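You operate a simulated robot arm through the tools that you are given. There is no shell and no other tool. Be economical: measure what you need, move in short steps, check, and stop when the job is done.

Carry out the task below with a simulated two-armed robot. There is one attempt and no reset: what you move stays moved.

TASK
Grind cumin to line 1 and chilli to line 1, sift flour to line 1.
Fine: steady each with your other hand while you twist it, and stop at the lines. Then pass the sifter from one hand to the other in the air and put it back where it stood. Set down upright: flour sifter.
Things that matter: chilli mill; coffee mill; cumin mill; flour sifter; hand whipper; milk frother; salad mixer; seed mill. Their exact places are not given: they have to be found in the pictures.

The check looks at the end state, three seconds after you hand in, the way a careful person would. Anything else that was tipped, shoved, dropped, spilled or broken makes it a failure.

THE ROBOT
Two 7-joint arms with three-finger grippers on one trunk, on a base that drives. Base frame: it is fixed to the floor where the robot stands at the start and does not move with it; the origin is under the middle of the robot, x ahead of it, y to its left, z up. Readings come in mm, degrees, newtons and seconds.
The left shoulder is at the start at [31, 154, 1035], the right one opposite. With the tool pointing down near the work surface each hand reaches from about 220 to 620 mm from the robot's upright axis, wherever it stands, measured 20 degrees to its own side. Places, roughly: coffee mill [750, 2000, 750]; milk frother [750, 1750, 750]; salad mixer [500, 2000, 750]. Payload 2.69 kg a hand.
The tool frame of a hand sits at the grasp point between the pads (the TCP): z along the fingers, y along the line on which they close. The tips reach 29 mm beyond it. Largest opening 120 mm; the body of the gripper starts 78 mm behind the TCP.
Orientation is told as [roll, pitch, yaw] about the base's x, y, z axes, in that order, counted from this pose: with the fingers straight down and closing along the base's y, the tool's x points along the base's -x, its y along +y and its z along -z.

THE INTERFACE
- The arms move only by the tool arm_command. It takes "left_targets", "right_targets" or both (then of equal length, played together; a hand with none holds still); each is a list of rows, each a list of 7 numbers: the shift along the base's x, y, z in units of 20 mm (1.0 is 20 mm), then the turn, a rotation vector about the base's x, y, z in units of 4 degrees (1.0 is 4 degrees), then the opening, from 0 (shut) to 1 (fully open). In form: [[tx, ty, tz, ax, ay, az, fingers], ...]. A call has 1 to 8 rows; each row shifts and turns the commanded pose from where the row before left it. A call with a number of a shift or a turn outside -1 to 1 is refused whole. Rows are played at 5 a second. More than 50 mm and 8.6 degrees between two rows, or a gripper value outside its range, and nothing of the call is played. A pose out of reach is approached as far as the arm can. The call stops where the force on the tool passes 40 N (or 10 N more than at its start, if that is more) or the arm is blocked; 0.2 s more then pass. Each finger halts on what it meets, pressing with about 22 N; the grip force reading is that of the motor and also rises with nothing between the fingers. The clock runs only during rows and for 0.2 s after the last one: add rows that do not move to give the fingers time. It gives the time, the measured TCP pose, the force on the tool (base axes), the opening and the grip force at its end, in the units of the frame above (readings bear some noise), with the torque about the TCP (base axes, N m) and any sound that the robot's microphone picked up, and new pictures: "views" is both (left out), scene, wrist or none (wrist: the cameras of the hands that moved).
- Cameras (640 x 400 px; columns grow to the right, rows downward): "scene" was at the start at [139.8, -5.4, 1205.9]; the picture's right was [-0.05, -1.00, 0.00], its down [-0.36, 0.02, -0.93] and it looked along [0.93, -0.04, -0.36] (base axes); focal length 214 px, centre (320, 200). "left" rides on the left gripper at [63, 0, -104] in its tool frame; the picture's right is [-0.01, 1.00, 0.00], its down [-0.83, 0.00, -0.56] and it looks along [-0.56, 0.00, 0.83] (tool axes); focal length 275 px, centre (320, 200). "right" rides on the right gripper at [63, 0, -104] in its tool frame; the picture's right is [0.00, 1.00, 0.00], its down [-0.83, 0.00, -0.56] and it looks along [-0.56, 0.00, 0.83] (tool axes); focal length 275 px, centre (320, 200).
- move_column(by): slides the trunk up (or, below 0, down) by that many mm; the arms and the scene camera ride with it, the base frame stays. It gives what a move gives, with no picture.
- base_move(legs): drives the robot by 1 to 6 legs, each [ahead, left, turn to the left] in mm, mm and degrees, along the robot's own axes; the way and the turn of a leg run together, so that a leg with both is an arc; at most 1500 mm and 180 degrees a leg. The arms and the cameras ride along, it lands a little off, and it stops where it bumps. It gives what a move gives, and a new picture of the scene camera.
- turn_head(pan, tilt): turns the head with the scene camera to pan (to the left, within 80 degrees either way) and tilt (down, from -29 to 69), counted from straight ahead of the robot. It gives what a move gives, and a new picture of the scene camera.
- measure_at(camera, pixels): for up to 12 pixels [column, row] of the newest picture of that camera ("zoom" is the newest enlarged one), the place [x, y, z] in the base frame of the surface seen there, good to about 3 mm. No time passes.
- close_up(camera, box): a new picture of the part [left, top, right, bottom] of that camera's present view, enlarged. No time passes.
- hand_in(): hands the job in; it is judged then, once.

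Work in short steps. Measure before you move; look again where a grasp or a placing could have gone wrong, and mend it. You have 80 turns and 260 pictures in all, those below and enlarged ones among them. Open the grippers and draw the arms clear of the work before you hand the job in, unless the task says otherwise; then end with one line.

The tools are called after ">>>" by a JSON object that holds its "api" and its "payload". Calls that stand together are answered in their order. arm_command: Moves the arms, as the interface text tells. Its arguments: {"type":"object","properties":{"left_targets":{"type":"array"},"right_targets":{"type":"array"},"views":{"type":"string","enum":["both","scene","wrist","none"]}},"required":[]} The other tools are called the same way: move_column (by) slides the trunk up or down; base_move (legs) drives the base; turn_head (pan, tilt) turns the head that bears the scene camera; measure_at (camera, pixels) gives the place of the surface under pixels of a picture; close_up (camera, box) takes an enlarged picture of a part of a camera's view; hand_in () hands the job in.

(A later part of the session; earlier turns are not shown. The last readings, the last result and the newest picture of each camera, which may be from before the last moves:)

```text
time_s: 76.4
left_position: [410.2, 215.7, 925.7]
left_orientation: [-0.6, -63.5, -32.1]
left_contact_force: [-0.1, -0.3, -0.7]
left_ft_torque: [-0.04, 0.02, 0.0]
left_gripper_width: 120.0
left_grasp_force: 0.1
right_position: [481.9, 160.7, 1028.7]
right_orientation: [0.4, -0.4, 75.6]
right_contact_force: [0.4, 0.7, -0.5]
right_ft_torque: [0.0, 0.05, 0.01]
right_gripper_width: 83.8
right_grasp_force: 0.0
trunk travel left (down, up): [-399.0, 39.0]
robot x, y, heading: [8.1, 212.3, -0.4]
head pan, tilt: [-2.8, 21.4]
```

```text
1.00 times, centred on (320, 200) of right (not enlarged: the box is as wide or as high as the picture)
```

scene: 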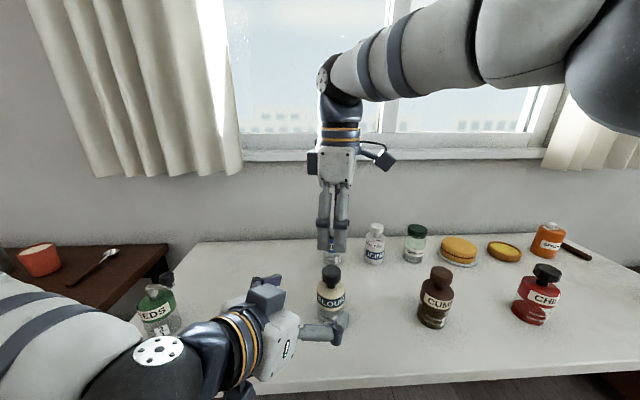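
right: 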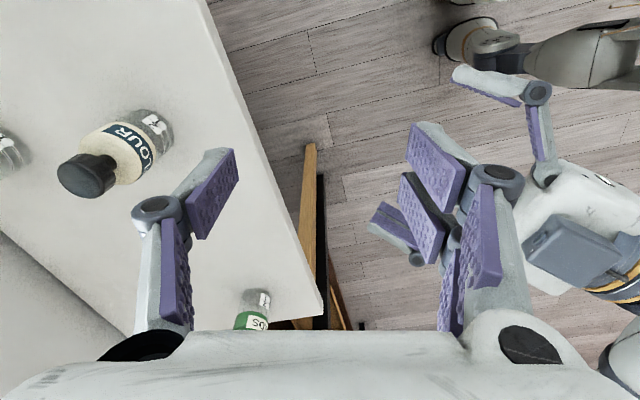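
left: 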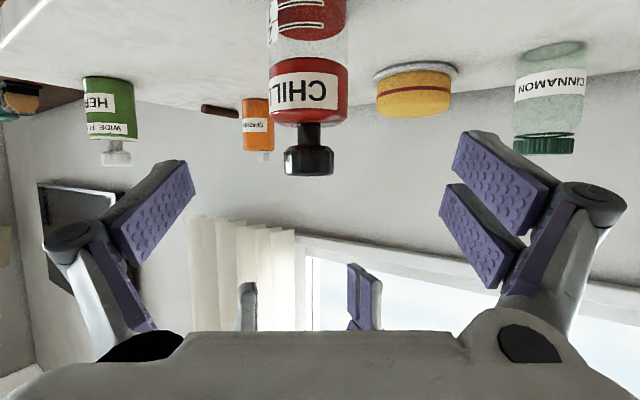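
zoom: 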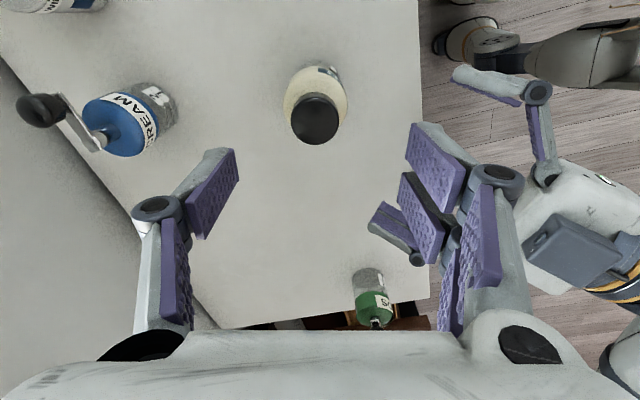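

Flour's axis refines to about (486,165.5). I advance the left hand onto the body and close, shifting the right hand to match.

>>> {"api": "arm_command", "payload": {"left_targets": [[0.76, -0.5, -0.57, 0, 0, 0, 1], [0.76, -0.5, -0.57, 0, 0, 0, 1], [0.76, -0.5, -0.57, 0, 0, 0, 1], [0.76, -0.5, -0.57, 0, 0, 0, 1], [0.76, -0.5, -0.57, 0, 0, 0, 1]], "right_targets": [[0.04, 0.05, -0.2, 0, 0, 0, 0.7], [0.04, 0.05, -0.2, 0, 0, 0, 0.7], [0.04, 0.05, -0.2, 0, 0, 0, 0.7], [0.04, 0.05, -0.2, 0, 0, 0, 0.7], [0.04, 0.05, -0.2, 0, 0, 0, 0.7]], "views": "both"}}

```text
time_s: 77.6
left_position: [487.2, 166.3, 868.4]
left_orientation: [-0.4, -63.5, -32.2]
left_contact_force: [-0.3, 1.0, 0.1]
left_ft_torque: [0.0, -0.01, 0.02]
left_gripper_width: 120.0
left_grasp_force: 0.1
right_position: [486.0, 165.7, 1007.7]
right_orientation: [0.4, -0.3, 75.6]
right_contact_force: [0.5, -0.4, 0.8]
right_ft_torque: [0.03, 0.02, -0.02]
right_gripper_width: 84.1
right_grasp_force: 0.0
trunk travel left (down, up): [-399.0, 39.0]
robot x, y, heading: [9.1, 208.9, -0.2]
head pan, tilt: [-2.8, 21.4]
```

scene: 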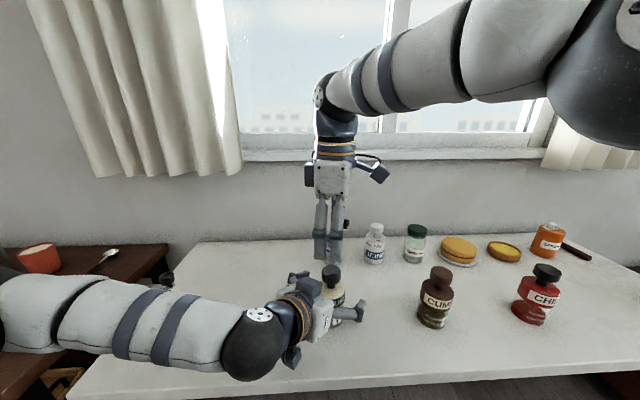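
right: 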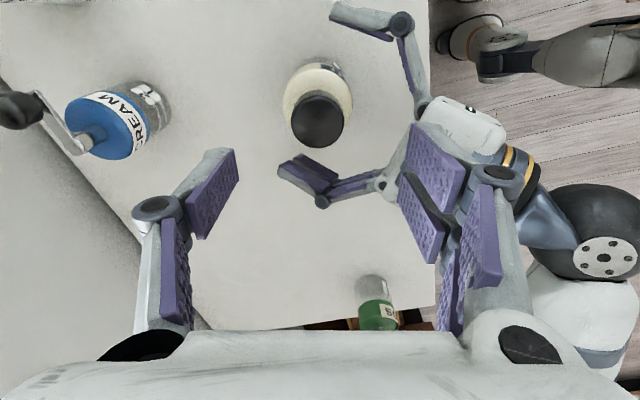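
left: 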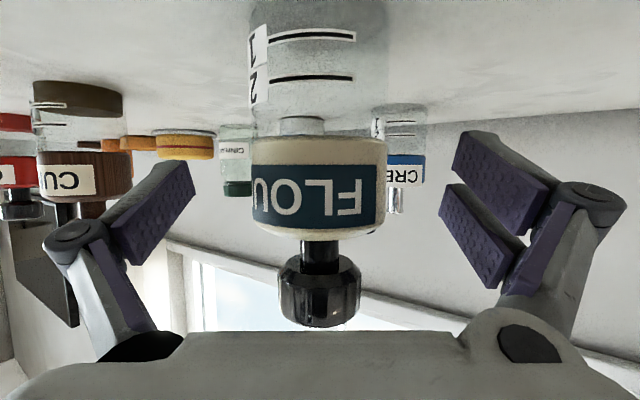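

Both hands are well centred on flour. I close the left hand, then lower the right hand 77 mm around the knob.

>>> {"api": "arm_command", "payload": {"left_targets": [[0, 0, 0, 0, 0, 0, 0.55], [0, 0, 0, 0, 0, 0, 0.4], [0, 0, 0, 0, 0, 0, 0.2], [0, 0, 0, 0, 0, 0, 0.2], [0, 0, 0, 0, 0, 0, 0.2], [0, 0, 0, 0, 0, 0, 0.2], [0, 0, 0, 0, 0, 0, 0.2], [0, 0, 0, 0, 0, 0, 0.2]], "right_targets": [[0, 0, 0, 0, 0, 0, 0.7], [0, 0, 0, 0, 0, 0, 0.7], [0, 0, 0, 0, 0, 0, 0.7], [0, 0, 0, 0, 0, 0, 0.7], [0, 0, -0.97, 0, 0, 0, 0.7], [0, 0, -0.97, 0, 0, 0, 0.7], [0, 0, -0.97, 0, 0, 0, 0.7], [0, 0, -0.97, 0, 0, 0, 0.7]], "views": "none"}}

>>> {"api": "arm_command", "payload": {"right_targets": [[0, 0, 0, 0, 0, 0, 0.5], [0, 0, 0, 0, 0, 0, 0.3], [0, 0, 0, 0, 0, 0, 0.2], [0, 0, 0, 0, 0, 0, 0.15], [0, 0, 0, 0, 0, 0, 0.15]], "views": "wrist"}}

>>> {"api": "close_up", "payload": {"camera": "left", "box": [230, 0, 410, 112]}}

```text
time_s: 79.4
left_position: [485.2, 167.1, 868.2]
left_orientation: [-0.5, -63.5, -32.3]
left_contact_force: [-3.0, 2.3, 1.2]
left_ft_torque: [-0.25, -0.69, -0.03]
left_gripper_width: 56.0
left_grasp_force: 21.9
right_position: [485.3, 166.1, 930.3]
right_orientation: [0.2, -0.4, 75.6]
right_contact_force: [4.0, -2.6, 4.3]
right_ft_torque: [0.15, 0.26, 0.01]
right_gripper_width: 81.8
right_grasp_force: 0.0
trunk travel left (down, up): [-399.0, 39.0]
robot x, y, heading: [9.8, 213.6, -0.4]
head pan, tilt: [-2.8, 21.4]
```

```text
time_s: 80.6
left_position: [484.3, 166.6, 868.1]
left_orientation: [-0.5, -63.5, -32.1]
left_contact_force: [-16.2, 4.2, 6.5]
left_ft_torque: [0.11, -0.4, 0.04]
left_gripper_width: 56.2
left_grasp_force: 21.9
right_position: [484.7, 165.2, 931.1]
right_orientation: [0.3, -0.3, 75.6]
right_contact_force: [14.9, -4.7, -4.9]
right_ft_torque: [-0.39, -0.51, -0.03]
right_gripper_width: 36.6
right_grasp_force: 22.1
trunk travel left (down, up): [-399.0, 39.0]
robot x, y, heading: [8.3, 211.6, -0.5]
head pan, tilt: [-2.8, 21.4]
```

right: 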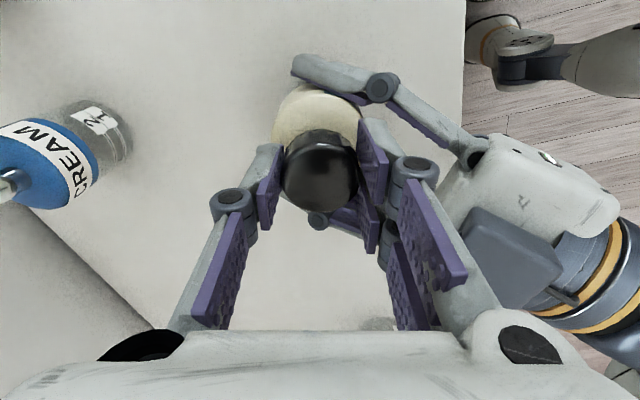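

```text
3.56 times, centred on (320, 56) of left
```

zoom: 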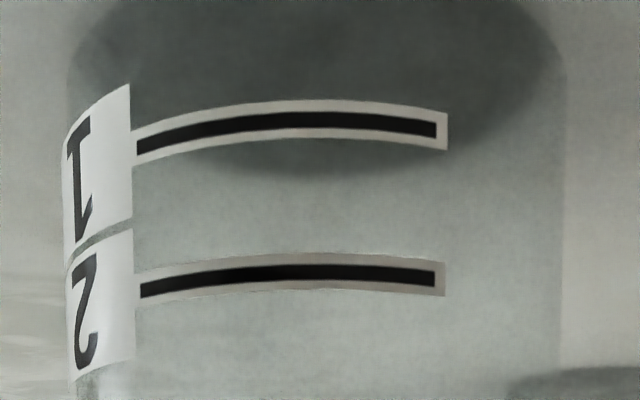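

Both grips hold; a 15 N side force remains, so I shift the right hand +2 mm in x while twisting the first 32°.

>>> {"api": "arm_command", "payload": {"right_targets": [[0.05, -0.01, 0, 0, 0, -1, 0.15], [0.05, -0.01, 0, 0, 0, -1, 0.15], [0, 0, 0, 0, 0, -1, 0.15], [0, 0, 0, 0, 0, -1, 0.15], [0, 0, 0, 0, 0, -1, 0.15], [0, 0, 0, 0, 0, -1, 0.15], [0, 0, 0, 0, 0, -1, 0.15], [0, 0, 0, 0, 0, -1, 0.15]], "views": "none"}}

>>> {"api": "close_up", "payload": {"camera": "left", "box": [230, 0, 410, 112]}}

```text
time_s: 82.4
left_position: [485.3, 167.5, 868.3]
left_orientation: [-0.3, -63.5, -32.2]
left_contact_force: [14.3, -8.2, 0.0]
left_ft_torque: [0.34, 0.23, 0.0]
left_gripper_width: 55.8
left_grasp_force: 22.9
right_position: [487.3, 165.9, 931.1]
right_orientation: [0.5, -0.2, 43.6]
right_contact_force: [-14.4, 8.5, 0.1]
right_ft_torque: [0.15, 0.63, 0.01]
right_gripper_width: 36.7
right_grasp_force: 22.0
trunk travel left (down, up): [-399.0, 39.0]
robot x, y, heading: [8.2, 213.7, -0.5]
head pan, tilt: [-2.8, 21.4]
```

```text
3.56 times, centred on (320, 56) of left
```

zoom: 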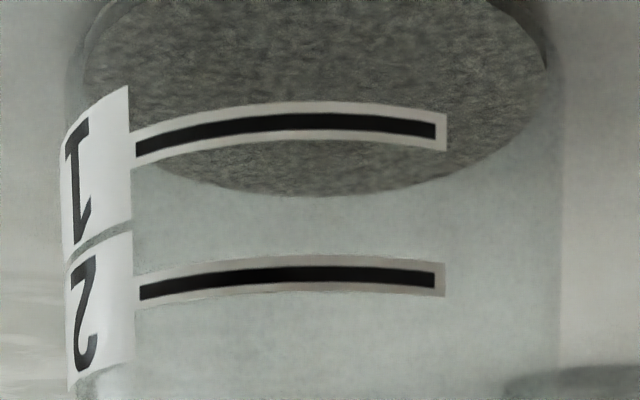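

Flour is filling, a bit faster. I ease x by -1 mm and twist 64° more.

>>> {"api": "arm_command", "payload": {"right_targets": [[-0.06, 0.02, 0, 0, 0, -1, 0.15], [0, 0, 0, 0, 0, -1, 0.15], [0, 0, 0, 0, 0, -1, 0.15], [0, 0, 0, 0, 0, -1, 0.15], [0, 0, 0, 0, 0, -1, 0.15], [0, 0, 0, 0, 0, -1, 0.15], [0, 0, 0, 0, 0, -1, 0.15], [0, 0, 0, 0, 0, -1, 0.15]], "views": "none"}}

>>> {"api": "arm_command", "payload": {"right_targets": [[0, 0, 0, 0, 0, -1, 0.15], [0, 0, 0, 0, 0, -1, 0.15], [0, 0, 0, 0, 0, -1, 0.15], [0, 0, 0, 0, 0, -1, 0.15], [0, 0, 0, 0, 0, -1, 0.15], [0, 0, 0, 0, 0, -1, 0.15], [0, 0, 0, 0, 0, -1, 0.15], [0, 0, 0, 0, 0, -1, 0.15]], "views": "none"}}

>>> {"api": "close_up", "payload": {"camera": "left", "box": [230, 0, 410, 112]}}

```text
time_s: 84.2
left_position: [484.4, 166.7, 867.6]
left_orientation: [-0.5, -63.5, -32.2]
left_contact_force: [4.2, -5.4, 9.2]
left_ft_torque: [0.28, 0.0, -0.01]
left_gripper_width: 56.0
left_grasp_force: 21.9
right_position: [485.9, 165.0, 931.4]
right_orientation: [0.4, -0.5, 11.6]
right_contact_force: [-4.3, 4.8, -7.7]
right_ft_torque: [0.06, 0.18, 0.02]
right_gripper_width: 36.4
right_grasp_force: 21.8
trunk travel left (down, up): [-399.0, 39.0]
robot x, y, heading: [6.8, 212.4, -0.2]
head pan, tilt: [-2.8, 21.4]
```

```text
time_s: 86.0
left_position: [484.4, 165.5, 868.3]
left_orientation: [-0.6, -63.5, -32.3]
left_contact_force: [0.9, -6.1, 11.2]
left_ft_torque: [0.27, -0.05, -0.07]
left_gripper_width: 56.0
left_grasp_force: 21.9
right_position: [484.9, 165.8, 932.7]
right_orientation: [0.4, -0.3, -20.3]
right_contact_force: [-0.3, 6.5, -10.6]
right_ft_torque: [0.08, 0.1, 0.08]
right_gripper_width: 36.3
right_grasp_force: 22.2
trunk travel left (down, up): [-399.0, 39.0]
robot x, y, heading: [5.5, 213.5, -0.7]
head pan, tilt: [-2.8, 21.4]
```

```text
3.56 times, centred on (320, 56) of left
```

zoom: 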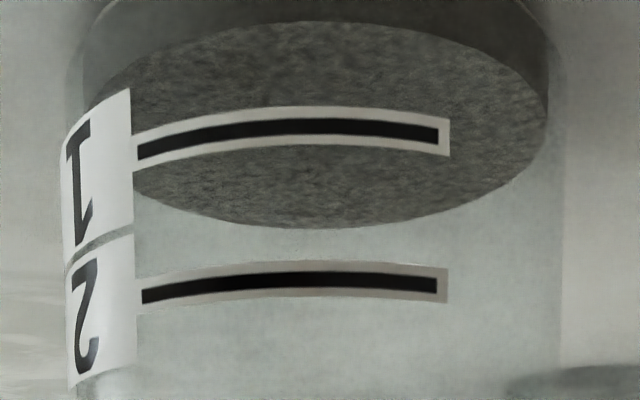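

Front edge at row 22; target ~139, so ~120° remain. Twist 64° more and look.

>>> {"api": "arm_command", "payload": {"right_targets": [[0, -0.03, 0, 0, 0, -1, 0.15], [0, 0, 0, 0, 0, -1, 0.15], [0, 0, 0, 0, 0, -1, 0.15], [0, 0, 0, 0, 0, -1, 0.15], [0, 0, 0, 0, 0, -1, 0.15], [0, 0, 0, 0, 0, -1, 0.15], [0, 0, 0, 0, 0, -1, 0.15], [0, 0, 0, 0, 0, -1, 0.15]], "views": "none"}}

>>> {"api": "arm_command", "payload": {"right_targets": [[0, 0, 0, 0, 0, -1, 0.15], [0, 0, 0, 0, 0, -1, 0.15], [0, 0, 0, 0, 0, -1, 0.15], [0, 0, 0, 0, 0, -1, 0.15], [0, 0, 0, 0, 0, -1, 0.15], [0, 0, 0, 0, 0, -1, 0.15], [0, 0, 0, 0, 0, -1, 0.15], [0, 0, 0, 0, 0, -1, 0.15]], "views": "none"}}

>>> {"api": "close_up", "payload": {"camera": "left", "box": [230, 0, 410, 112]}}

```text
time_s: 87.8
left_position: [485.4, 167.3, 868.7]
left_orientation: [-0.6, -63.5, -32.3]
left_contact_force: [-1.6, -15.7, 7.6]
left_ft_torque: [0.33, -0.21, -0.05]
left_gripper_width: 55.8
left_grasp_force: 21.8
right_position: [485.3, 165.4, 931.9]
right_orientation: [0.4, -0.3, -52.4]
right_contact_force: [0.8, 15.0, -7.9]
right_ft_torque: [0.54, 0.12, 0.03]
right_gripper_width: 36.5
right_grasp_force: 22.4
trunk travel left (down, up): [-399.0, 39.0]
robot x, y, heading: [9.7, 206.7, -0.1]
head pan, tilt: [-2.8, 21.4]
```

```text
time_s: 89.6
left_position: [484.7, 166.9, 868.3]
left_orientation: [-0.6, -63.4, -32.3]
left_contact_force: [-3.7, -15.6, 0.9]
left_ft_torque: [0.47, -0.29, -0.08]
left_gripper_width: 56.0
left_grasp_force: 21.8
right_position: [485.4, 165.6, 932.3]
right_orientation: [0.4, -0.4, -84.5]
right_contact_force: [3.3, 15.7, -1.4]
right_ft_torque: [0.49, 0.03, 0.03]
right_gripper_width: 36.3
right_grasp_force: 21.7
trunk travel left (down, up): [-399.0, 39.0]
robot x, y, heading: [5.7, 211.8, -0.3]
head pan, tilt: [-2.8, 21.4]
```

```text
3.56 times, centred on (320, 56) of left
```

zoom: 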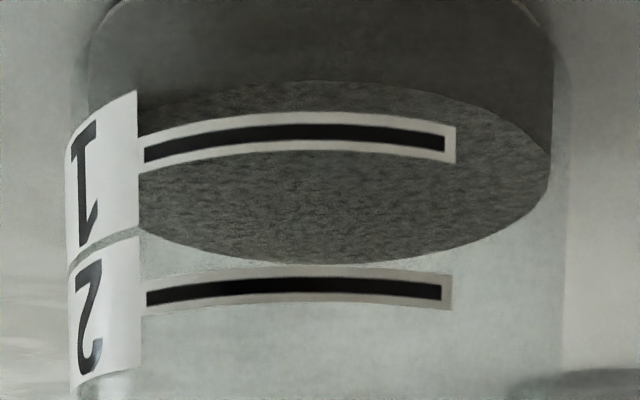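

Front edge at row 80, target ~146: about 70° remain. I wind back 64° (free), easing +y, then twist 56° and look.

>>> {"api": "arm_command", "payload": {"right_targets": [[0, 0.08, 0, 0, 0, 1, 0.15], [0, 0, 0, 0, 0, 1, 0.15], [0, 0, 0, 0, 0, 1, 0.15], [0, 0, 0, 0, 0, 1, 0.15], [0, 0, 0, 0, 0, 1, 0.15], [0, 0, 0, 0, 0, 1, 0.15], [0, 0, 0, 0, 0, 1, 0.15], [0, 0, 0, 0, 0, 1, 0.15]], "views": "none"}}

>>> {"api": "arm_command", "payload": {"right_targets": [[0, 0, 0, 0, 0, 1, 0.15], [0, 0, 0, 0, 0, 1, 0.15], [0, 0, 0, 0, 0, 1, 0.15], [0, 0, 0, 0, 0, 1, 0.15], [0, 0, 0, 0, 0, 1, 0.15], [0, 0, 0, 0, 0, 1, 0.15], [0, 0, 0, 0, 0, 1, 0.15], [0, 0, 0, 0, 0, 1, 0.15]], "views": "none"}}

>>> {"api": "arm_command", "payload": {"right_targets": [[0, 0, 0, 0, 0, -1, 0.15], [0, 0, 0, 0, 0, -1, 0.15], [0, 0, 0, 0, 0, -1, 0.15], [0, 0, 0, 0, 0, -1, 0.15], [0, 0, 0, 0, 0, -1, 0.15], [0, 0, 0, 0, 0, -1, 0.15], [0, 0, 0, 0, 0, -1, 0.15], [0, 0, 0, 0, 0, -1, 0.15]], "views": "none"}}

>>> {"api": "arm_command", "payload": {"right_targets": [[0, 0, 0, 0, 0, -1, 0.15], [0, 0, 0, 0, 0, -1, 0.15], [0, 0, 0, 0, 0, -1, 0.15], [0, 0, 0, 0, 0, -1, 0.15], [0, 0, 0, 0, 0, -1, 0.15], [0, 0, 0, 0, 0, -1, 0.15]], "views": "none"}}

>>> {"api": "close_up", "payload": {"camera": "left", "box": [230, 0, 410, 112]}}

>>> {"api": "close_up", "payload": {"camera": "left", "box": [300, 15, 396, 75]}}

```text
time_s: 91.4
left_position: [485.0, 166.9, 868.3]
left_orientation: [-0.5, -63.5, -32.2]
left_contact_force: [-13.9, 7.7, 3.8]
left_ft_torque: [0.11, -0.32, 0.05]
left_gripper_width: 56.0
left_grasp_force: 21.7
right_position: [487.0, 166.3, 932.3]
right_orientation: [0.3, -0.6, -52.3]
right_contact_force: [13.8, -7.4, -4.1]
right_ft_torque: [-0.58, -0.59, -0.04]
right_gripper_width: 36.1
right_grasp_force: 22.3
trunk travel left (down, up): [-399.0, 39.0]
robot x, y, heading: [12.0, 211.4, -0.3]
head pan, tilt: [-2.8, 21.4]
```

```text
time_s: 93.2
left_position: [485.2, 166.6, 868.5]
left_orientation: [-0.5, -63.4, -32.1]
left_contact_force: [-8.1, 10.1, -1.0]
left_ft_torque: [-0.11, -0.21, 0.03]
left_gripper_width: 56.0
left_grasp_force: 22.1
right_position: [485.1, 166.7, 933.1]
right_orientation: [0.3, -0.3, -20.2]
right_contact_force: [7.8, -10.9, 1.4]
right_ft_torque: [-0.56, -0.3, -0.03]
right_gripper_width: 36.1
right_grasp_force: 22.1
trunk travel left (down, up): [-399.0, 39.0]
robot x, y, heading: [7.2, 213.2, -0.4]
head pan, tilt: [-2.8, 21.4]
```

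```text
time_s: 95.0
left_position: [485.7, 166.6, 867.9]
left_orientation: [-0.6, -63.4, -32.1]
left_contact_force: [4.0, 4.0, -10.8]
left_ft_torque: [0.06, 0.17, -0.01]
left_gripper_width: 55.8
left_grasp_force: 22.1
right_position: [486.9, 167.9, 931.8]
right_orientation: [0.2, -0.3, -52.5]
right_contact_force: [-2.5, -5.2, 10.6]
right_ft_torque: [-0.32, -0.01, 0.04]
right_gripper_width: 36.4
right_grasp_force: 21.9
trunk travel left (down, up): [-399.0, 39.0]
robot x, y, heading: [8.6, 211.1, -0.5]
head pan, tilt: [-2.8, 21.4]
```

```text
time_s: 96.4
left_position: [485.9, 166.3, 868.5]
left_orientation: [-0.5, -63.4, -32.3]
left_contact_force: [4.6, -2.0, -13.1]
left_ft_torque: [0.06, 0.08, -0.02]
left_gripper_width: 55.7
left_grasp_force: 21.9
right_position: [484.9, 167.3, 930.7]
right_orientation: [0.4, -0.3, -76.4]
right_contact_force: [-4.4, 1.3, 14.4]
right_ft_torque: [0.07, 0.22, 0.02]
right_gripper_width: 36.1
right_grasp_force: 21.9
trunk travel left (down, up): [-399.0, 39.0]
robot x, y, heading: [9.6, 213.3, -0.6]
head pan, tilt: [-2.8, 21.4]
```

```text
3.56 times, centred on (320, 56) of left
```

zoom: 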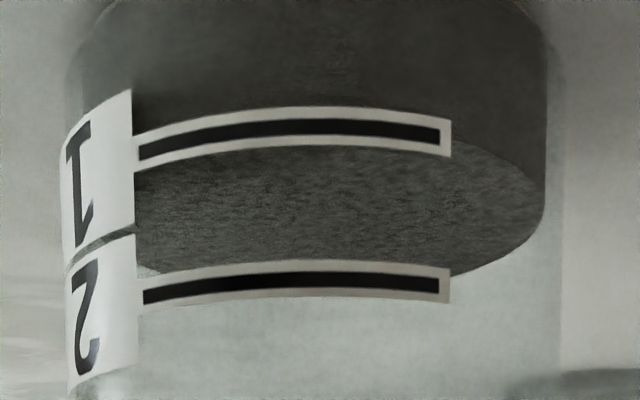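

```text
6.67 times, centred on (348, 45) of left
```

zoom: 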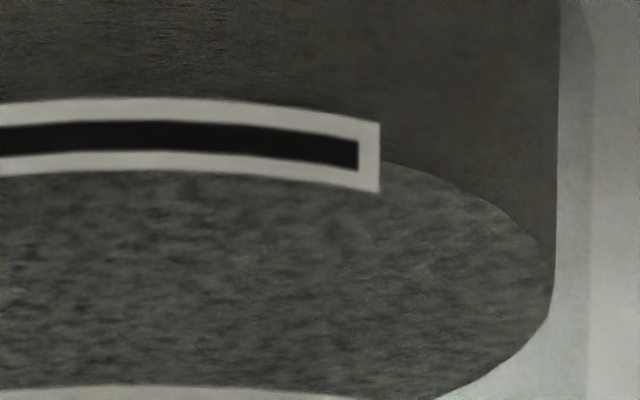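

Edge at ~160 vs target ~176: about 9.6° remain. I twist that, then open the right hand and raise it 60 mm.

>>> {"api": "arm_command", "payload": {"right_targets": [[0, 0, 0, 0, 0, -1, 0.15], [0, 0, 0, 0, 0, -1, 0.15], [0, 0, 0, 0, 0, -0.4, 0.15], [0, 0, 0, 0, 0, 0, 0.4], [0, 0, 0, 0, 0, 0, 0.7], [0, 0, 1, 0, 0, 0, 0.7], [0, 0, 1, 0, 0, 0, 0.7], [0, 0, 1, 0, 0, 0, 0.7]], "views": "none"}}

>>> {"api": "close_up", "payload": {"camera": "left", "box": [230, 0, 410, 112]}}

>>> {"api": "close_up", "payload": {"camera": "left", "box": [300, 15, 396, 75]}}

>>> {"api": "close_up", "payload": {"camera": "right", "box": [0, 0, 640, 400]}}

```text
time_s: 98.2
left_position: [486.0, 167.0, 868.7]
left_orientation: [-0.6, -63.5, -32.2]
left_contact_force: [0.2, 0.5, -1.8]
left_ft_torque: [0.0, -0.03, 0.03]
left_gripper_width: 55.8
left_grasp_force: 22.1
right_position: [484.8, 167.3, 992.5]
right_orientation: [0.4, -0.4, -86.0]
right_contact_force: [0.0, -0.5, -0.3]
right_ft_torque: [0.01, -0.01, 0.0]
right_gripper_width: 83.9
right_grasp_force: 0.0
trunk travel left (down, up): [-399.0, 39.0]
robot x, y, heading: [9.8, 213.5, -0.2]
head pan, tilt: [-2.8, 21.4]
```

```text
3.56 times, centred on (320, 56) of left
```

zoom: 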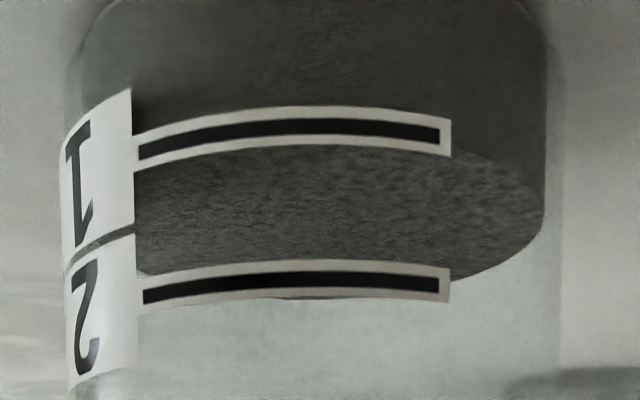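

```text
6.67 times, centred on (348, 45) of left
```

zoom: 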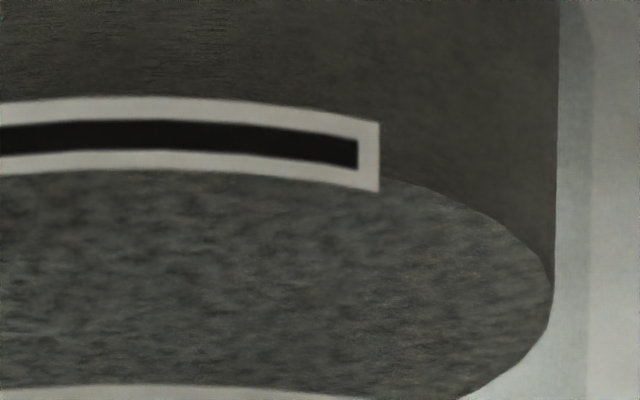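

```text
1.00 times, centred on (320, 200) of right (not enlarged: the box is as wide or as high as the picture)
```

zoom: 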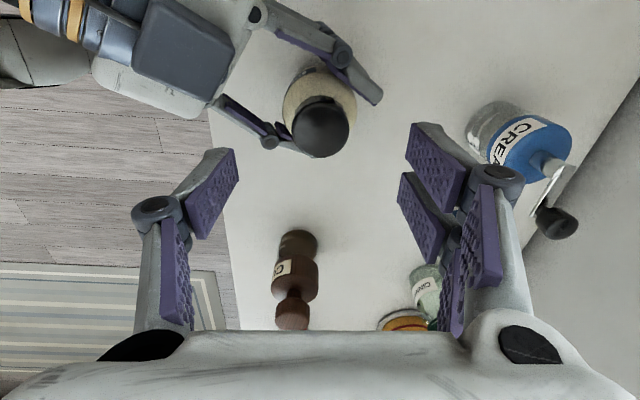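

Flour is at line 1. Now the left hand lifts the sifter 100 mm, the right hand rising 40 mm so the knob comes up between its open fingers.

>>> {"api": "arm_command", "payload": {"left_targets": [[0, 0, 1, 0, 0, 0, 0.2], [0, 0, 1, 0, 0, 0, 0.2], [0, 0, 1, 0, 0, 0, 0.2], [0, 0, 1, 0, 0, 0, 0.2], [0, 0, 1, 0, 0, 0, 0.2], [0, 0, 0, 0, 0, 0, 0.2]], "right_targets": [[0, 0, 1, 0, 0, 0, 0.7], [0, 0, 1, 0, 0, 0, 0.7], [0, 0, 0, 0, 0, 0, 0.7], [0, 0, 0, 0, 0, 0, 0.7], [0, 0, 0, 0, 0, 0, 0.7], [0, 0, 0, 0, 0, 0, 0.7]], "views": "both"}}

```text
time_s: 99.6
left_position: [484.7, 167.0, 969.2]
left_orientation: [-0.5, -63.5, -32.2]
left_contact_force: [0.1, 0.4, -1.4]
left_ft_torque: [0.02, 0.0, 0.03]
left_gripper_width: 46.1
left_grasp_force: 21.7
right_position: [486.6, 166.3, 1031.2]
right_orientation: [0.2, -0.3, -86.2]
right_contact_force: [0.2, -0.1, -0.2]
right_ft_torque: [-0.01, 0.0, -0.02]
right_gripper_width: 84.3
right_grasp_force: 0.0
trunk travel left (down, up): [-399.0, 39.0]
robot x, y, heading: [10.2, 208.2, -0.4]
head pan, tilt: [-2.8, 21.4]
```

scene: 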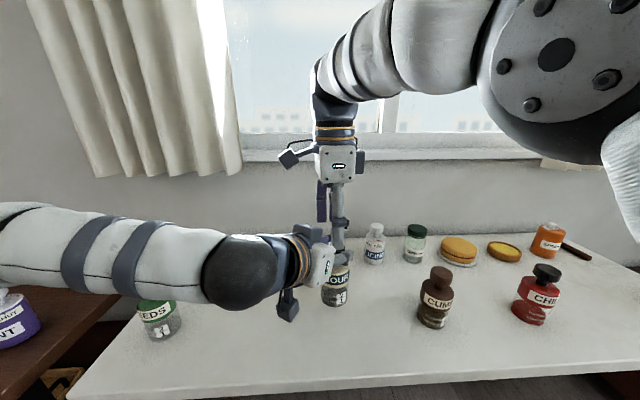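
right: 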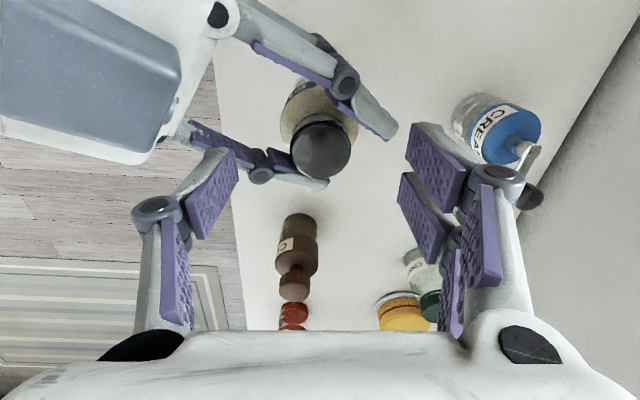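
left: 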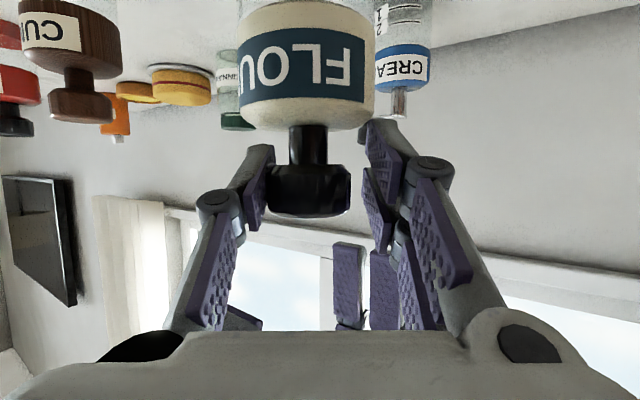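

The left grip opening fell to 46 mm and the jar sits lower in the fingers — it slipped. I look closely before doing anything.

>>> {"api": "close_up", "payload": {"camera": "scene", "box": [280, 220, 400, 330]}}

>>> {"api": "measure_at", "payload": {"camera": "scene", "pixels": [[336, 256], [337, 270], [337, 285], [337, 300], [337, 304], [337, 312], [345, 278], [328, 296]]}}

>>> {"api": "close_up", "payload": {"camera": "left", "box": [200, 60, 440, 260]}}

>>> {"api": "measure_at", "payload": {"camera": "left", "pixels": [[305, 55], [305, 115], [308, 190], [308, 212], [280, 190], [335, 190], [270, 115], [345, 115]]}}

```text
3.64 times, centred on (340, 275) of scene
```

zoom: 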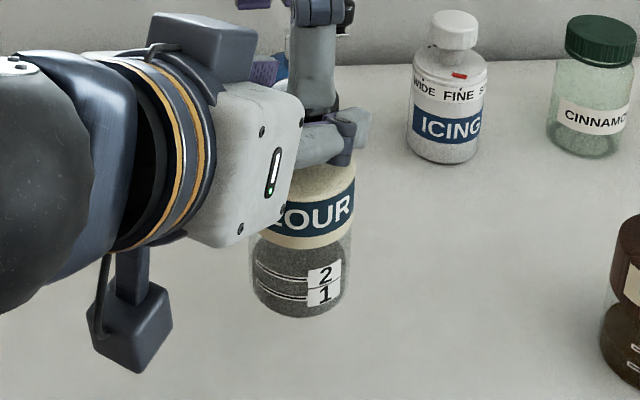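

```text
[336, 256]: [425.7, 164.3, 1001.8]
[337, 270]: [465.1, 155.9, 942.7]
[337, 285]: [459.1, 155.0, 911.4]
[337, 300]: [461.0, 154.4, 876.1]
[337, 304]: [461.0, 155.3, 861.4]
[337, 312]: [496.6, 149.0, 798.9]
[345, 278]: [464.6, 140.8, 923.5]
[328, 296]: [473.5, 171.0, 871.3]
```

```text
2.00 times, centred on (320, 160) of left
```

zoom: 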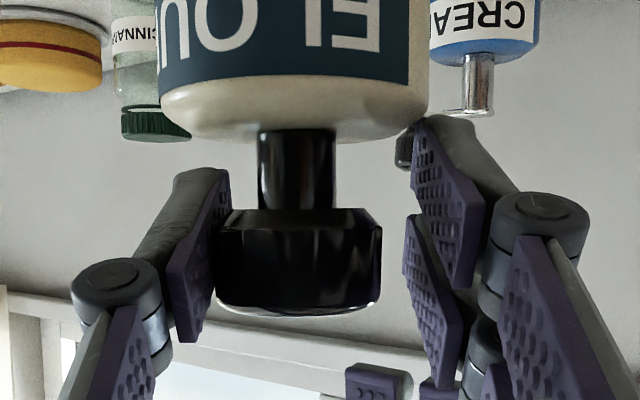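

```text
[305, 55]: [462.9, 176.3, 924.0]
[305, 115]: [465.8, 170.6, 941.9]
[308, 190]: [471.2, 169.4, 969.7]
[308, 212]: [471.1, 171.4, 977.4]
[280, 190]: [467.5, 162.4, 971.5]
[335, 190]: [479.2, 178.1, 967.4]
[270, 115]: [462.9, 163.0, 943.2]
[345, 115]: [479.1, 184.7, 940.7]
```

The jar (base ~855, knob 952–977) has slid off the left pads, which are just closing around the knob. I keep closing on the knob at once and follow it down 20 mm.

>>> {"api": "arm_command", "payload": {"left_targets": [[0, 0, -1, 0, 0, 0, 0], [0, 0, 0, 0, 0, 0, 0]], "views": "both"}}

```text
time_s: 100.2
left_position: [485.6, 166.6, 947.2]
left_orientation: [-0.6, -63.5, -32.1]
left_contact_force: [-0.2, 0.4, -0.7]
left_ft_torque: [0.01, -0.02, 0.05]
left_gripper_width: 45.8
left_grasp_force: 22.1
right_position: [485.5, 166.6, 1031.9]
right_orientation: [0.4, -0.5, -86.0]
right_contact_force: [0.0, -0.5, -0.5]
right_ft_torque: [0.02, 0.01, 0.0]
right_gripper_width: 84.2
right_grasp_force: 0.0
trunk travel left (down, up): [-399.0, 39.0]
robot x, y, heading: [6.1, 212.0, -0.3]
head pan, tilt: [-2.8, 21.4]
```

scene: 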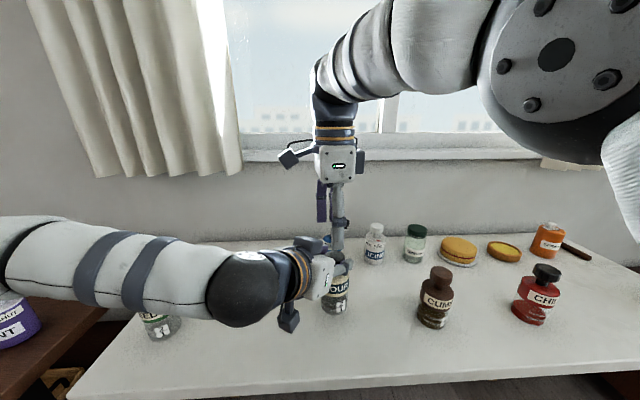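
left: 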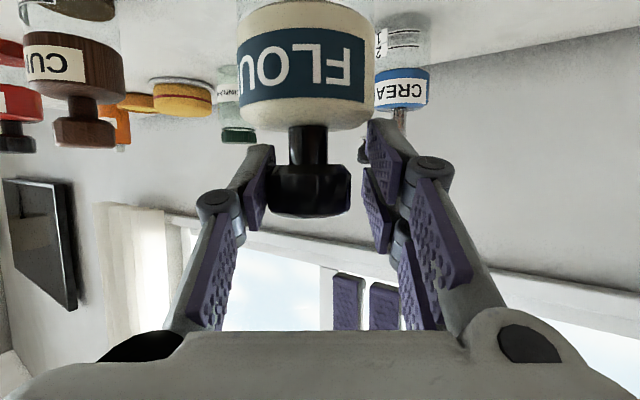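

The jar is held steadily, though off-centre (one pad on the knob, one on the body's shoulder). I measure its base height to set it down gently.

>>> {"api": "close_up", "payload": {"camera": "scene", "box": [290, 240, 386, 330]}}

>>> {"api": "measure_at", "payload": {"camera": "scene", "pixels": [[335, 285], [335, 295], [335, 300], [335, 306], [335, 310], [335, 313], [335, 316], [335, 320]]}}

>>> {"api": "measure_at", "payload": {"camera": "left", "pixels": [[307, 55], [307, 110], [307, 125], [307, 190], [307, 212], [375, 130], [262, 200], [372, 180], [245, 90], [368, 90]]}}

```text
4.44 times, centred on (338, 285) of scene
```

zoom: 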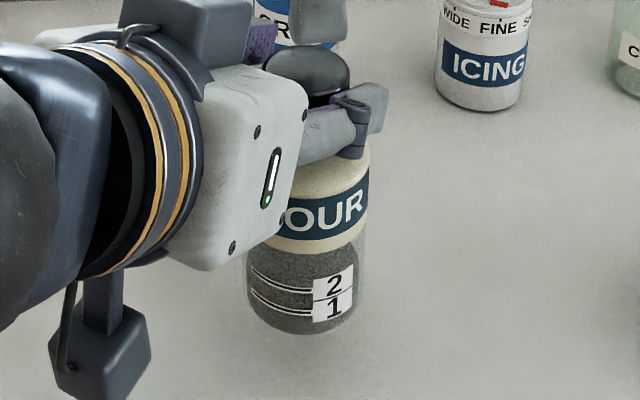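

```text
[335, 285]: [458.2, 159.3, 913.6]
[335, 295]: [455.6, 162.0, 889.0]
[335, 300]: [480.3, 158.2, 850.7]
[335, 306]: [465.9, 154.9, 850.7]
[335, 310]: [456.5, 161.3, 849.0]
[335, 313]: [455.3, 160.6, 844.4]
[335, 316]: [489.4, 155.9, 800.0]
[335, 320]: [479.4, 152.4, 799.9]
```

```text
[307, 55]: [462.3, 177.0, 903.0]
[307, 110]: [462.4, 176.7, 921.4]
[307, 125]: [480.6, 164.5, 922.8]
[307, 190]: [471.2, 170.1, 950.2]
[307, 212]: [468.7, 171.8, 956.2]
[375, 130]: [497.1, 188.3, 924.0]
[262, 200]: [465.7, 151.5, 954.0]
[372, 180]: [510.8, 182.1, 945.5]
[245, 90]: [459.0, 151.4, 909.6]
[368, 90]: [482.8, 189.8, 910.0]
```

The jar hangs 34 mm above the table at about (487,162), steady in the left hand. The right hand can take the knob with its fingers crosswise to the left ones (yaw ≈ -122°), so I turn it there and centre it above.

>>> {"api": "arm_command", "payload": {"right_targets": [[0.01, -0.03, 0, 0, 0, -1, 0.65], [0.01, -0.03, 0, 0, 0, -1, 0.6], [0.01, -0.03, 0, 0, 0, -1, 0.55], [0.01, -0.03, 0, 0, 0, -1, 0.55], [0.01, -0.03, 0, 0, 0, -1, 0.55], [0.01, -0.03, 0, 0, 0, -1, 0.55], [0, -0.03, 0, 0, 0, -1, 0.55], [0, -0.02, 0, 0, 0, -1, 0.55]], "views": "none"}}

>>> {"api": "arm_command", "payload": {"right_targets": [[0, 0, 0, 0, 0, -1, 0.55], [0, 0, 0, 0, 0, 0, 0.55]], "views": "both"}}

>>> {"api": "close_up", "payload": {"camera": "left", "box": [0, 0, 640, 400]}}

```text
time_s: 102.0
left_position: [485.7, 164.6, 948.4]
left_orientation: [-0.5, -63.5, -32.2]
left_contact_force: [0.3, -0.2, -0.8]
left_ft_torque: [0.0, 0.02, 0.02]
left_gripper_width: 45.5
left_grasp_force: 21.8
right_position: [486.5, 162.1, 1031.5]
right_orientation: [0.3, -0.4, -118.0]
right_contact_force: [0.0, 0.0, -0.4]
right_ft_torque: [-0.01, -0.01, 0.06]
right_gripper_width: 65.9
right_grasp_force: 0.0
trunk travel left (down, up): [-399.0, 39.0]
robot x, y, heading: [8.5, 213.6, -0.3]
head pan, tilt: [-2.8, 21.4]
```

```text
time_s: 102.6
left_position: [484.5, 167.1, 948.6]
left_orientation: [-0.4, -63.5, -32.2]
left_contact_force: [0.0, 0.0, -0.5]
left_ft_torque: [-0.02, 0.01, 0.0]
left_gripper_width: 45.3
left_grasp_force: 22.2
right_position: [486.8, 161.8, 1031.2]
right_orientation: [0.3, -0.4, -122.0]
right_contact_force: [0.4, -0.7, -0.4]
right_ft_torque: [-0.01, 0.01, -0.04]
right_gripper_width: 66.0
right_grasp_force: 0.0
trunk travel left (down, up): [-399.0, 39.0]
robot x, y, heading: [5.9, 214.5, -0.3]
head pan, tilt: [-2.8, 21.4]
```

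scene: 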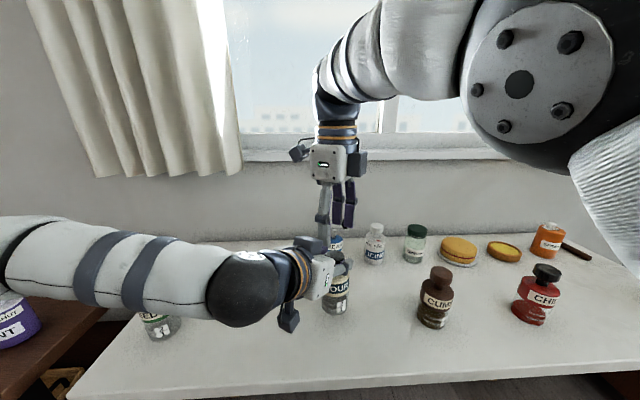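
right: 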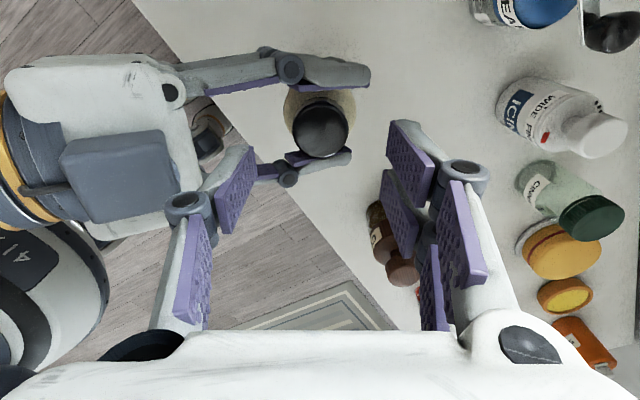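

```text
1.00 times, centred on (320, 200) of left (not enlarged: the box is as wide or as high as the picture)
```

zoom: 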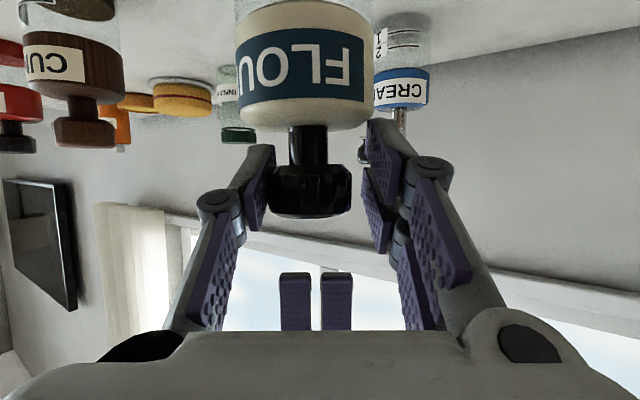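

The knob is centred under the right hand (320,128), its fingers crosswise to the left ones. I descend 66 mm with the fingers open and check.

>>> {"api": "arm_command", "payload": {"right_targets": [[0, 0, -0.83, 0, 0, 0, 0.55], [0, 0, -0.83, 0, 0, 0, 0.55], [0, 0, -0.83, 0, 0, 0, 0.55], [0, 0, -0.83, 0, 0, 0, 0.55]], "views": "both"}}

>>> {"api": "close_up", "payload": {"camera": "left", "box": [200, 60, 440, 260]}}

```text
time_s: 103.6
left_position: [485.6, 166.8, 948.3]
left_orientation: [-0.6, -63.5, -32.2]
left_contact_force: [-0.2, -0.7, -1.4]
left_ft_torque: [0.02, -0.01, -0.01]
left_gripper_width: 45.0
left_grasp_force: 21.5
right_position: [487.2, 162.3, 964.9]
right_orientation: [0.4, -0.4, -122.0]
right_contact_force: [0.3, 0.4, -0.2]
right_ft_torque: [0.03, 0.0, 0.02]
right_gripper_width: 66.1
right_grasp_force: 0.1
trunk travel left (down, up): [-399.0, 39.0]
robot x, y, heading: [11.8, 209.4, -0.4]
head pan, tilt: [-2.8, 21.4]
```

scene: 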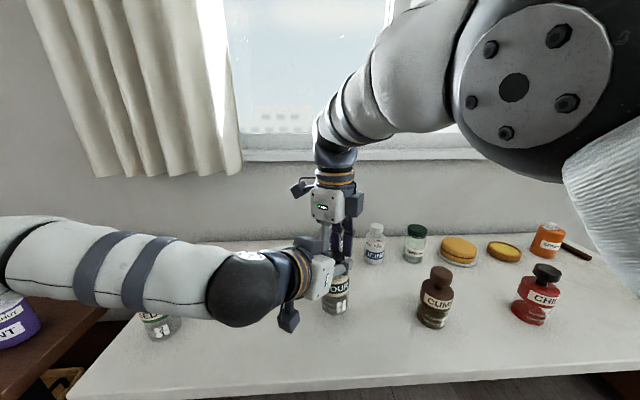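
right: 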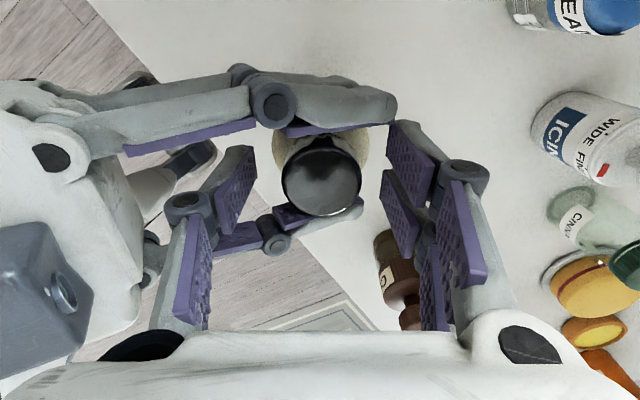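

```text
2.00 times, centred on (320, 160) of left
```

zoom: 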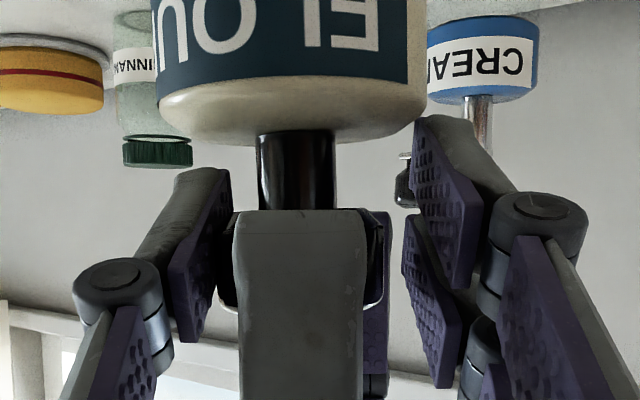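

The right fingers straddle the knob without contact. I close them on it now.

>>> {"api": "arm_command", "payload": {"right_targets": [[0, 0, 0, 0, 0, 0, 0.3], [0, 0, 0, 0, 0, 0, 0.1], [0, 0, 0, 0, 0, 0, 0]], "views": "wrist"}}

>>> {"api": "close_up", "payload": {"camera": "left", "box": [200, 60, 440, 260]}}

```text
time_s: 104.4
left_position: [485.2, 166.2, 949.1]
left_orientation: [-0.5, -63.5, -32.3]
left_contact_force: [-14.0, -2.6, 0.7]
left_ft_torque: [0.3, 0.01, -0.46]
left_gripper_width: 45.1
left_grasp_force: 22.1
right_position: [486.2, 162.6, 966.6]
right_orientation: [0.5, -0.3, -121.9]
right_contact_force: [13.7, 1.6, -1.4]
right_ft_torque: [-0.26, -0.24, 0.4]
right_gripper_width: 36.5
right_grasp_force: 21.3
trunk travel left (down, up): [-399.0, 39.0]
robot x, y, heading: [9.7, 212.0, -0.4]
head pan, tilt: [-2.8, 21.4]
```

right: 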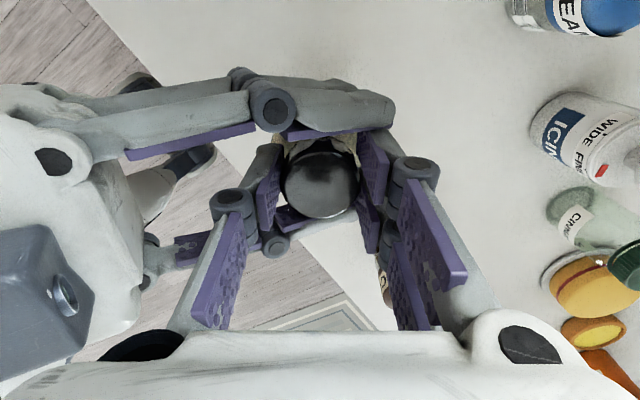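

```text
2.00 times, centred on (320, 160) of left
```

zoom: 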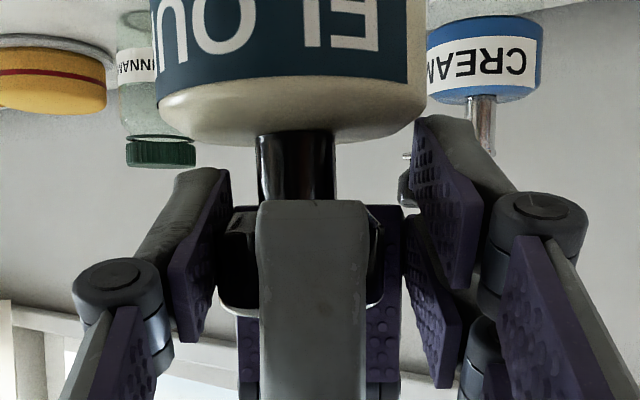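

The right hand now holds the knob (36.5 mm). I open the left hand and check that the right alone carries the sifter.

>>> {"api": "arm_command", "payload": {"left_targets": [[0, 0, 0, 0, 0, 0, 0.6], [0, 0, 0, 0, 0, 0, 0.85], [0, 0, 0, 0, 0, 0, 0.85]], "right_targets": [[0, 0, 0, 0, 0, 0, 0], [0, 0, 0, 0, 0, 0, 0], [0, 0, 0, 0, 0, 0, 0]], "views": "wrist"}}

```text
time_s: 105.2
left_position: [485.9, 166.3, 948.8]
left_orientation: [-0.5, -63.5, -32.1]
left_contact_force: [-0.7, -0.8, -0.5]
left_ft_torque: [-0.01, 0.02, -0.01]
left_gripper_width: 102.4
left_grasp_force: 0.0
right_position: [486.8, 163.2, 965.4]
right_orientation: [0.3, -0.4, -122.0]
right_contact_force: [0.3, 0.3, 0.1]
right_ft_torque: [-0.02, -0.01, 0.0]
right_gripper_width: 36.7
right_grasp_force: 21.8
trunk travel left (down, up): [-399.0, 39.0]
robot x, y, heading: [7.4, 212.5, -0.6]
head pan, tilt: [-2.8, 21.4]
```

right: 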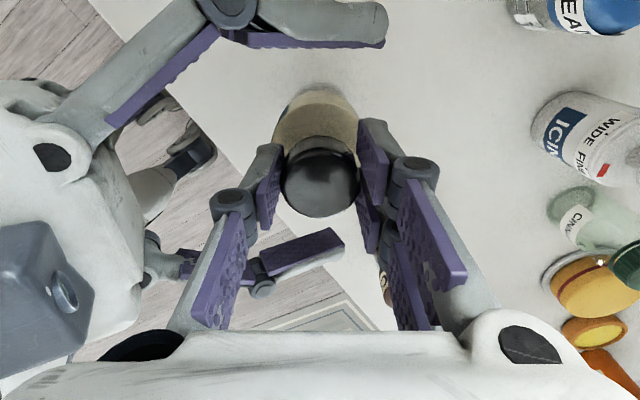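
left: 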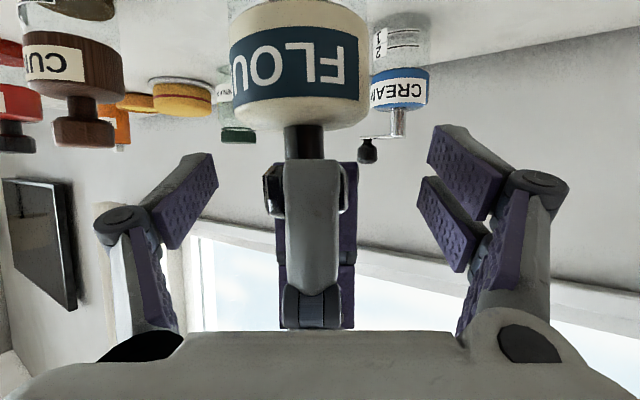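

The right hand alone carries the sifter. I withdraw the left hand along its axis, while the right shifts +3 mm in y toward the original spot.

>>> {"api": "arm_command", "payload": {"left_targets": [[-0.72, 0.45, 0.4, 0, 0, 0, 0.85], [-0.72, 0.45, 0.4, 0, 0, 0, 0.85], [-0.72, 0.45, 0.4, 0, 0, 0, 0.85], [-0.72, 0.45, 0.4, 0, 0, 0, 0.85], [-0.72, 0.45, 0.4, 0, 0, 0, 0.85]], "right_targets": [[0, 0, 0, 0, 0, 0, 0], [0, 0, 0, 0, 0, 0, 0], [0, 0, 0, 0, 0, 0, 0], [-0.03, 0.07, 0, 0, 0, 0, 0], [-0.03, 0.07, 0, 0, 0, 0, 0]], "views": "both"}}

>>> {"api": "close_up", "payload": {"camera": "scene", "box": [290, 240, 386, 330]}}

```text
time_s: 106.4
left_position: [412.9, 211.7, 989.1]
left_orientation: [-0.5, -63.5, -32.2]
left_contact_force: [-0.1, 0.9, -1.0]
left_ft_torque: [-0.01, -0.02, -0.03]
left_gripper_width: 102.4
left_grasp_force: 0.1
right_position: [485.7, 166.9, 965.0]
right_orientation: [0.2, -0.4, -122.0]
right_contact_force: [-1.0, -0.6, -0.4]
right_ft_torque: [0.04, -0.01, 0.0]
right_gripper_width: 36.6
right_grasp_force: 22.1
trunk travel left (down, up): [-399.0, 39.0]
robot x, y, heading: [5.8, 213.1, -0.2]
head pan, tilt: [-2.8, 21.4]
```

scene: 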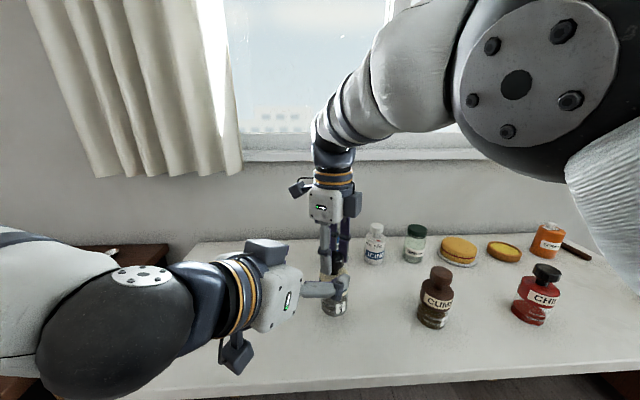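
right: 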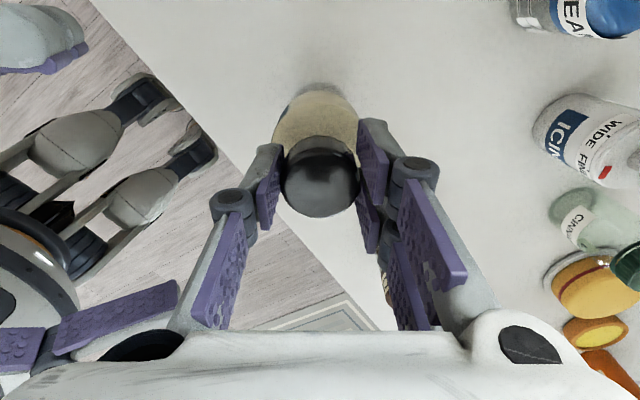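
left: 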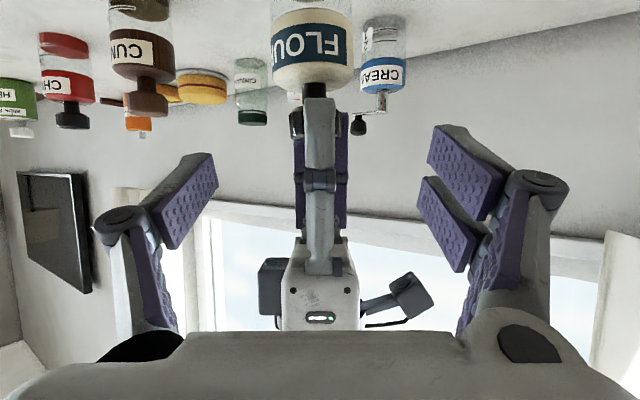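

```text
4.44 times, centred on (338, 285) of scene
```

zoom: 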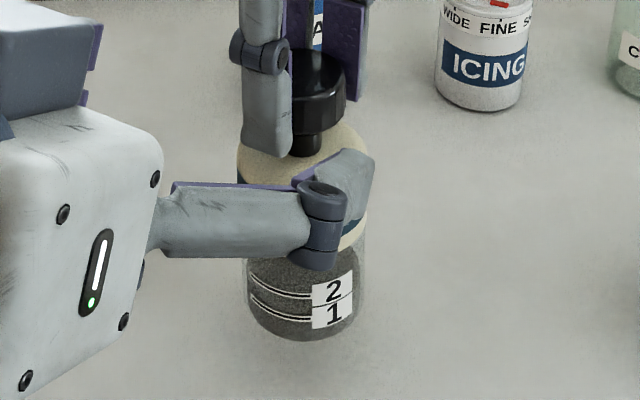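

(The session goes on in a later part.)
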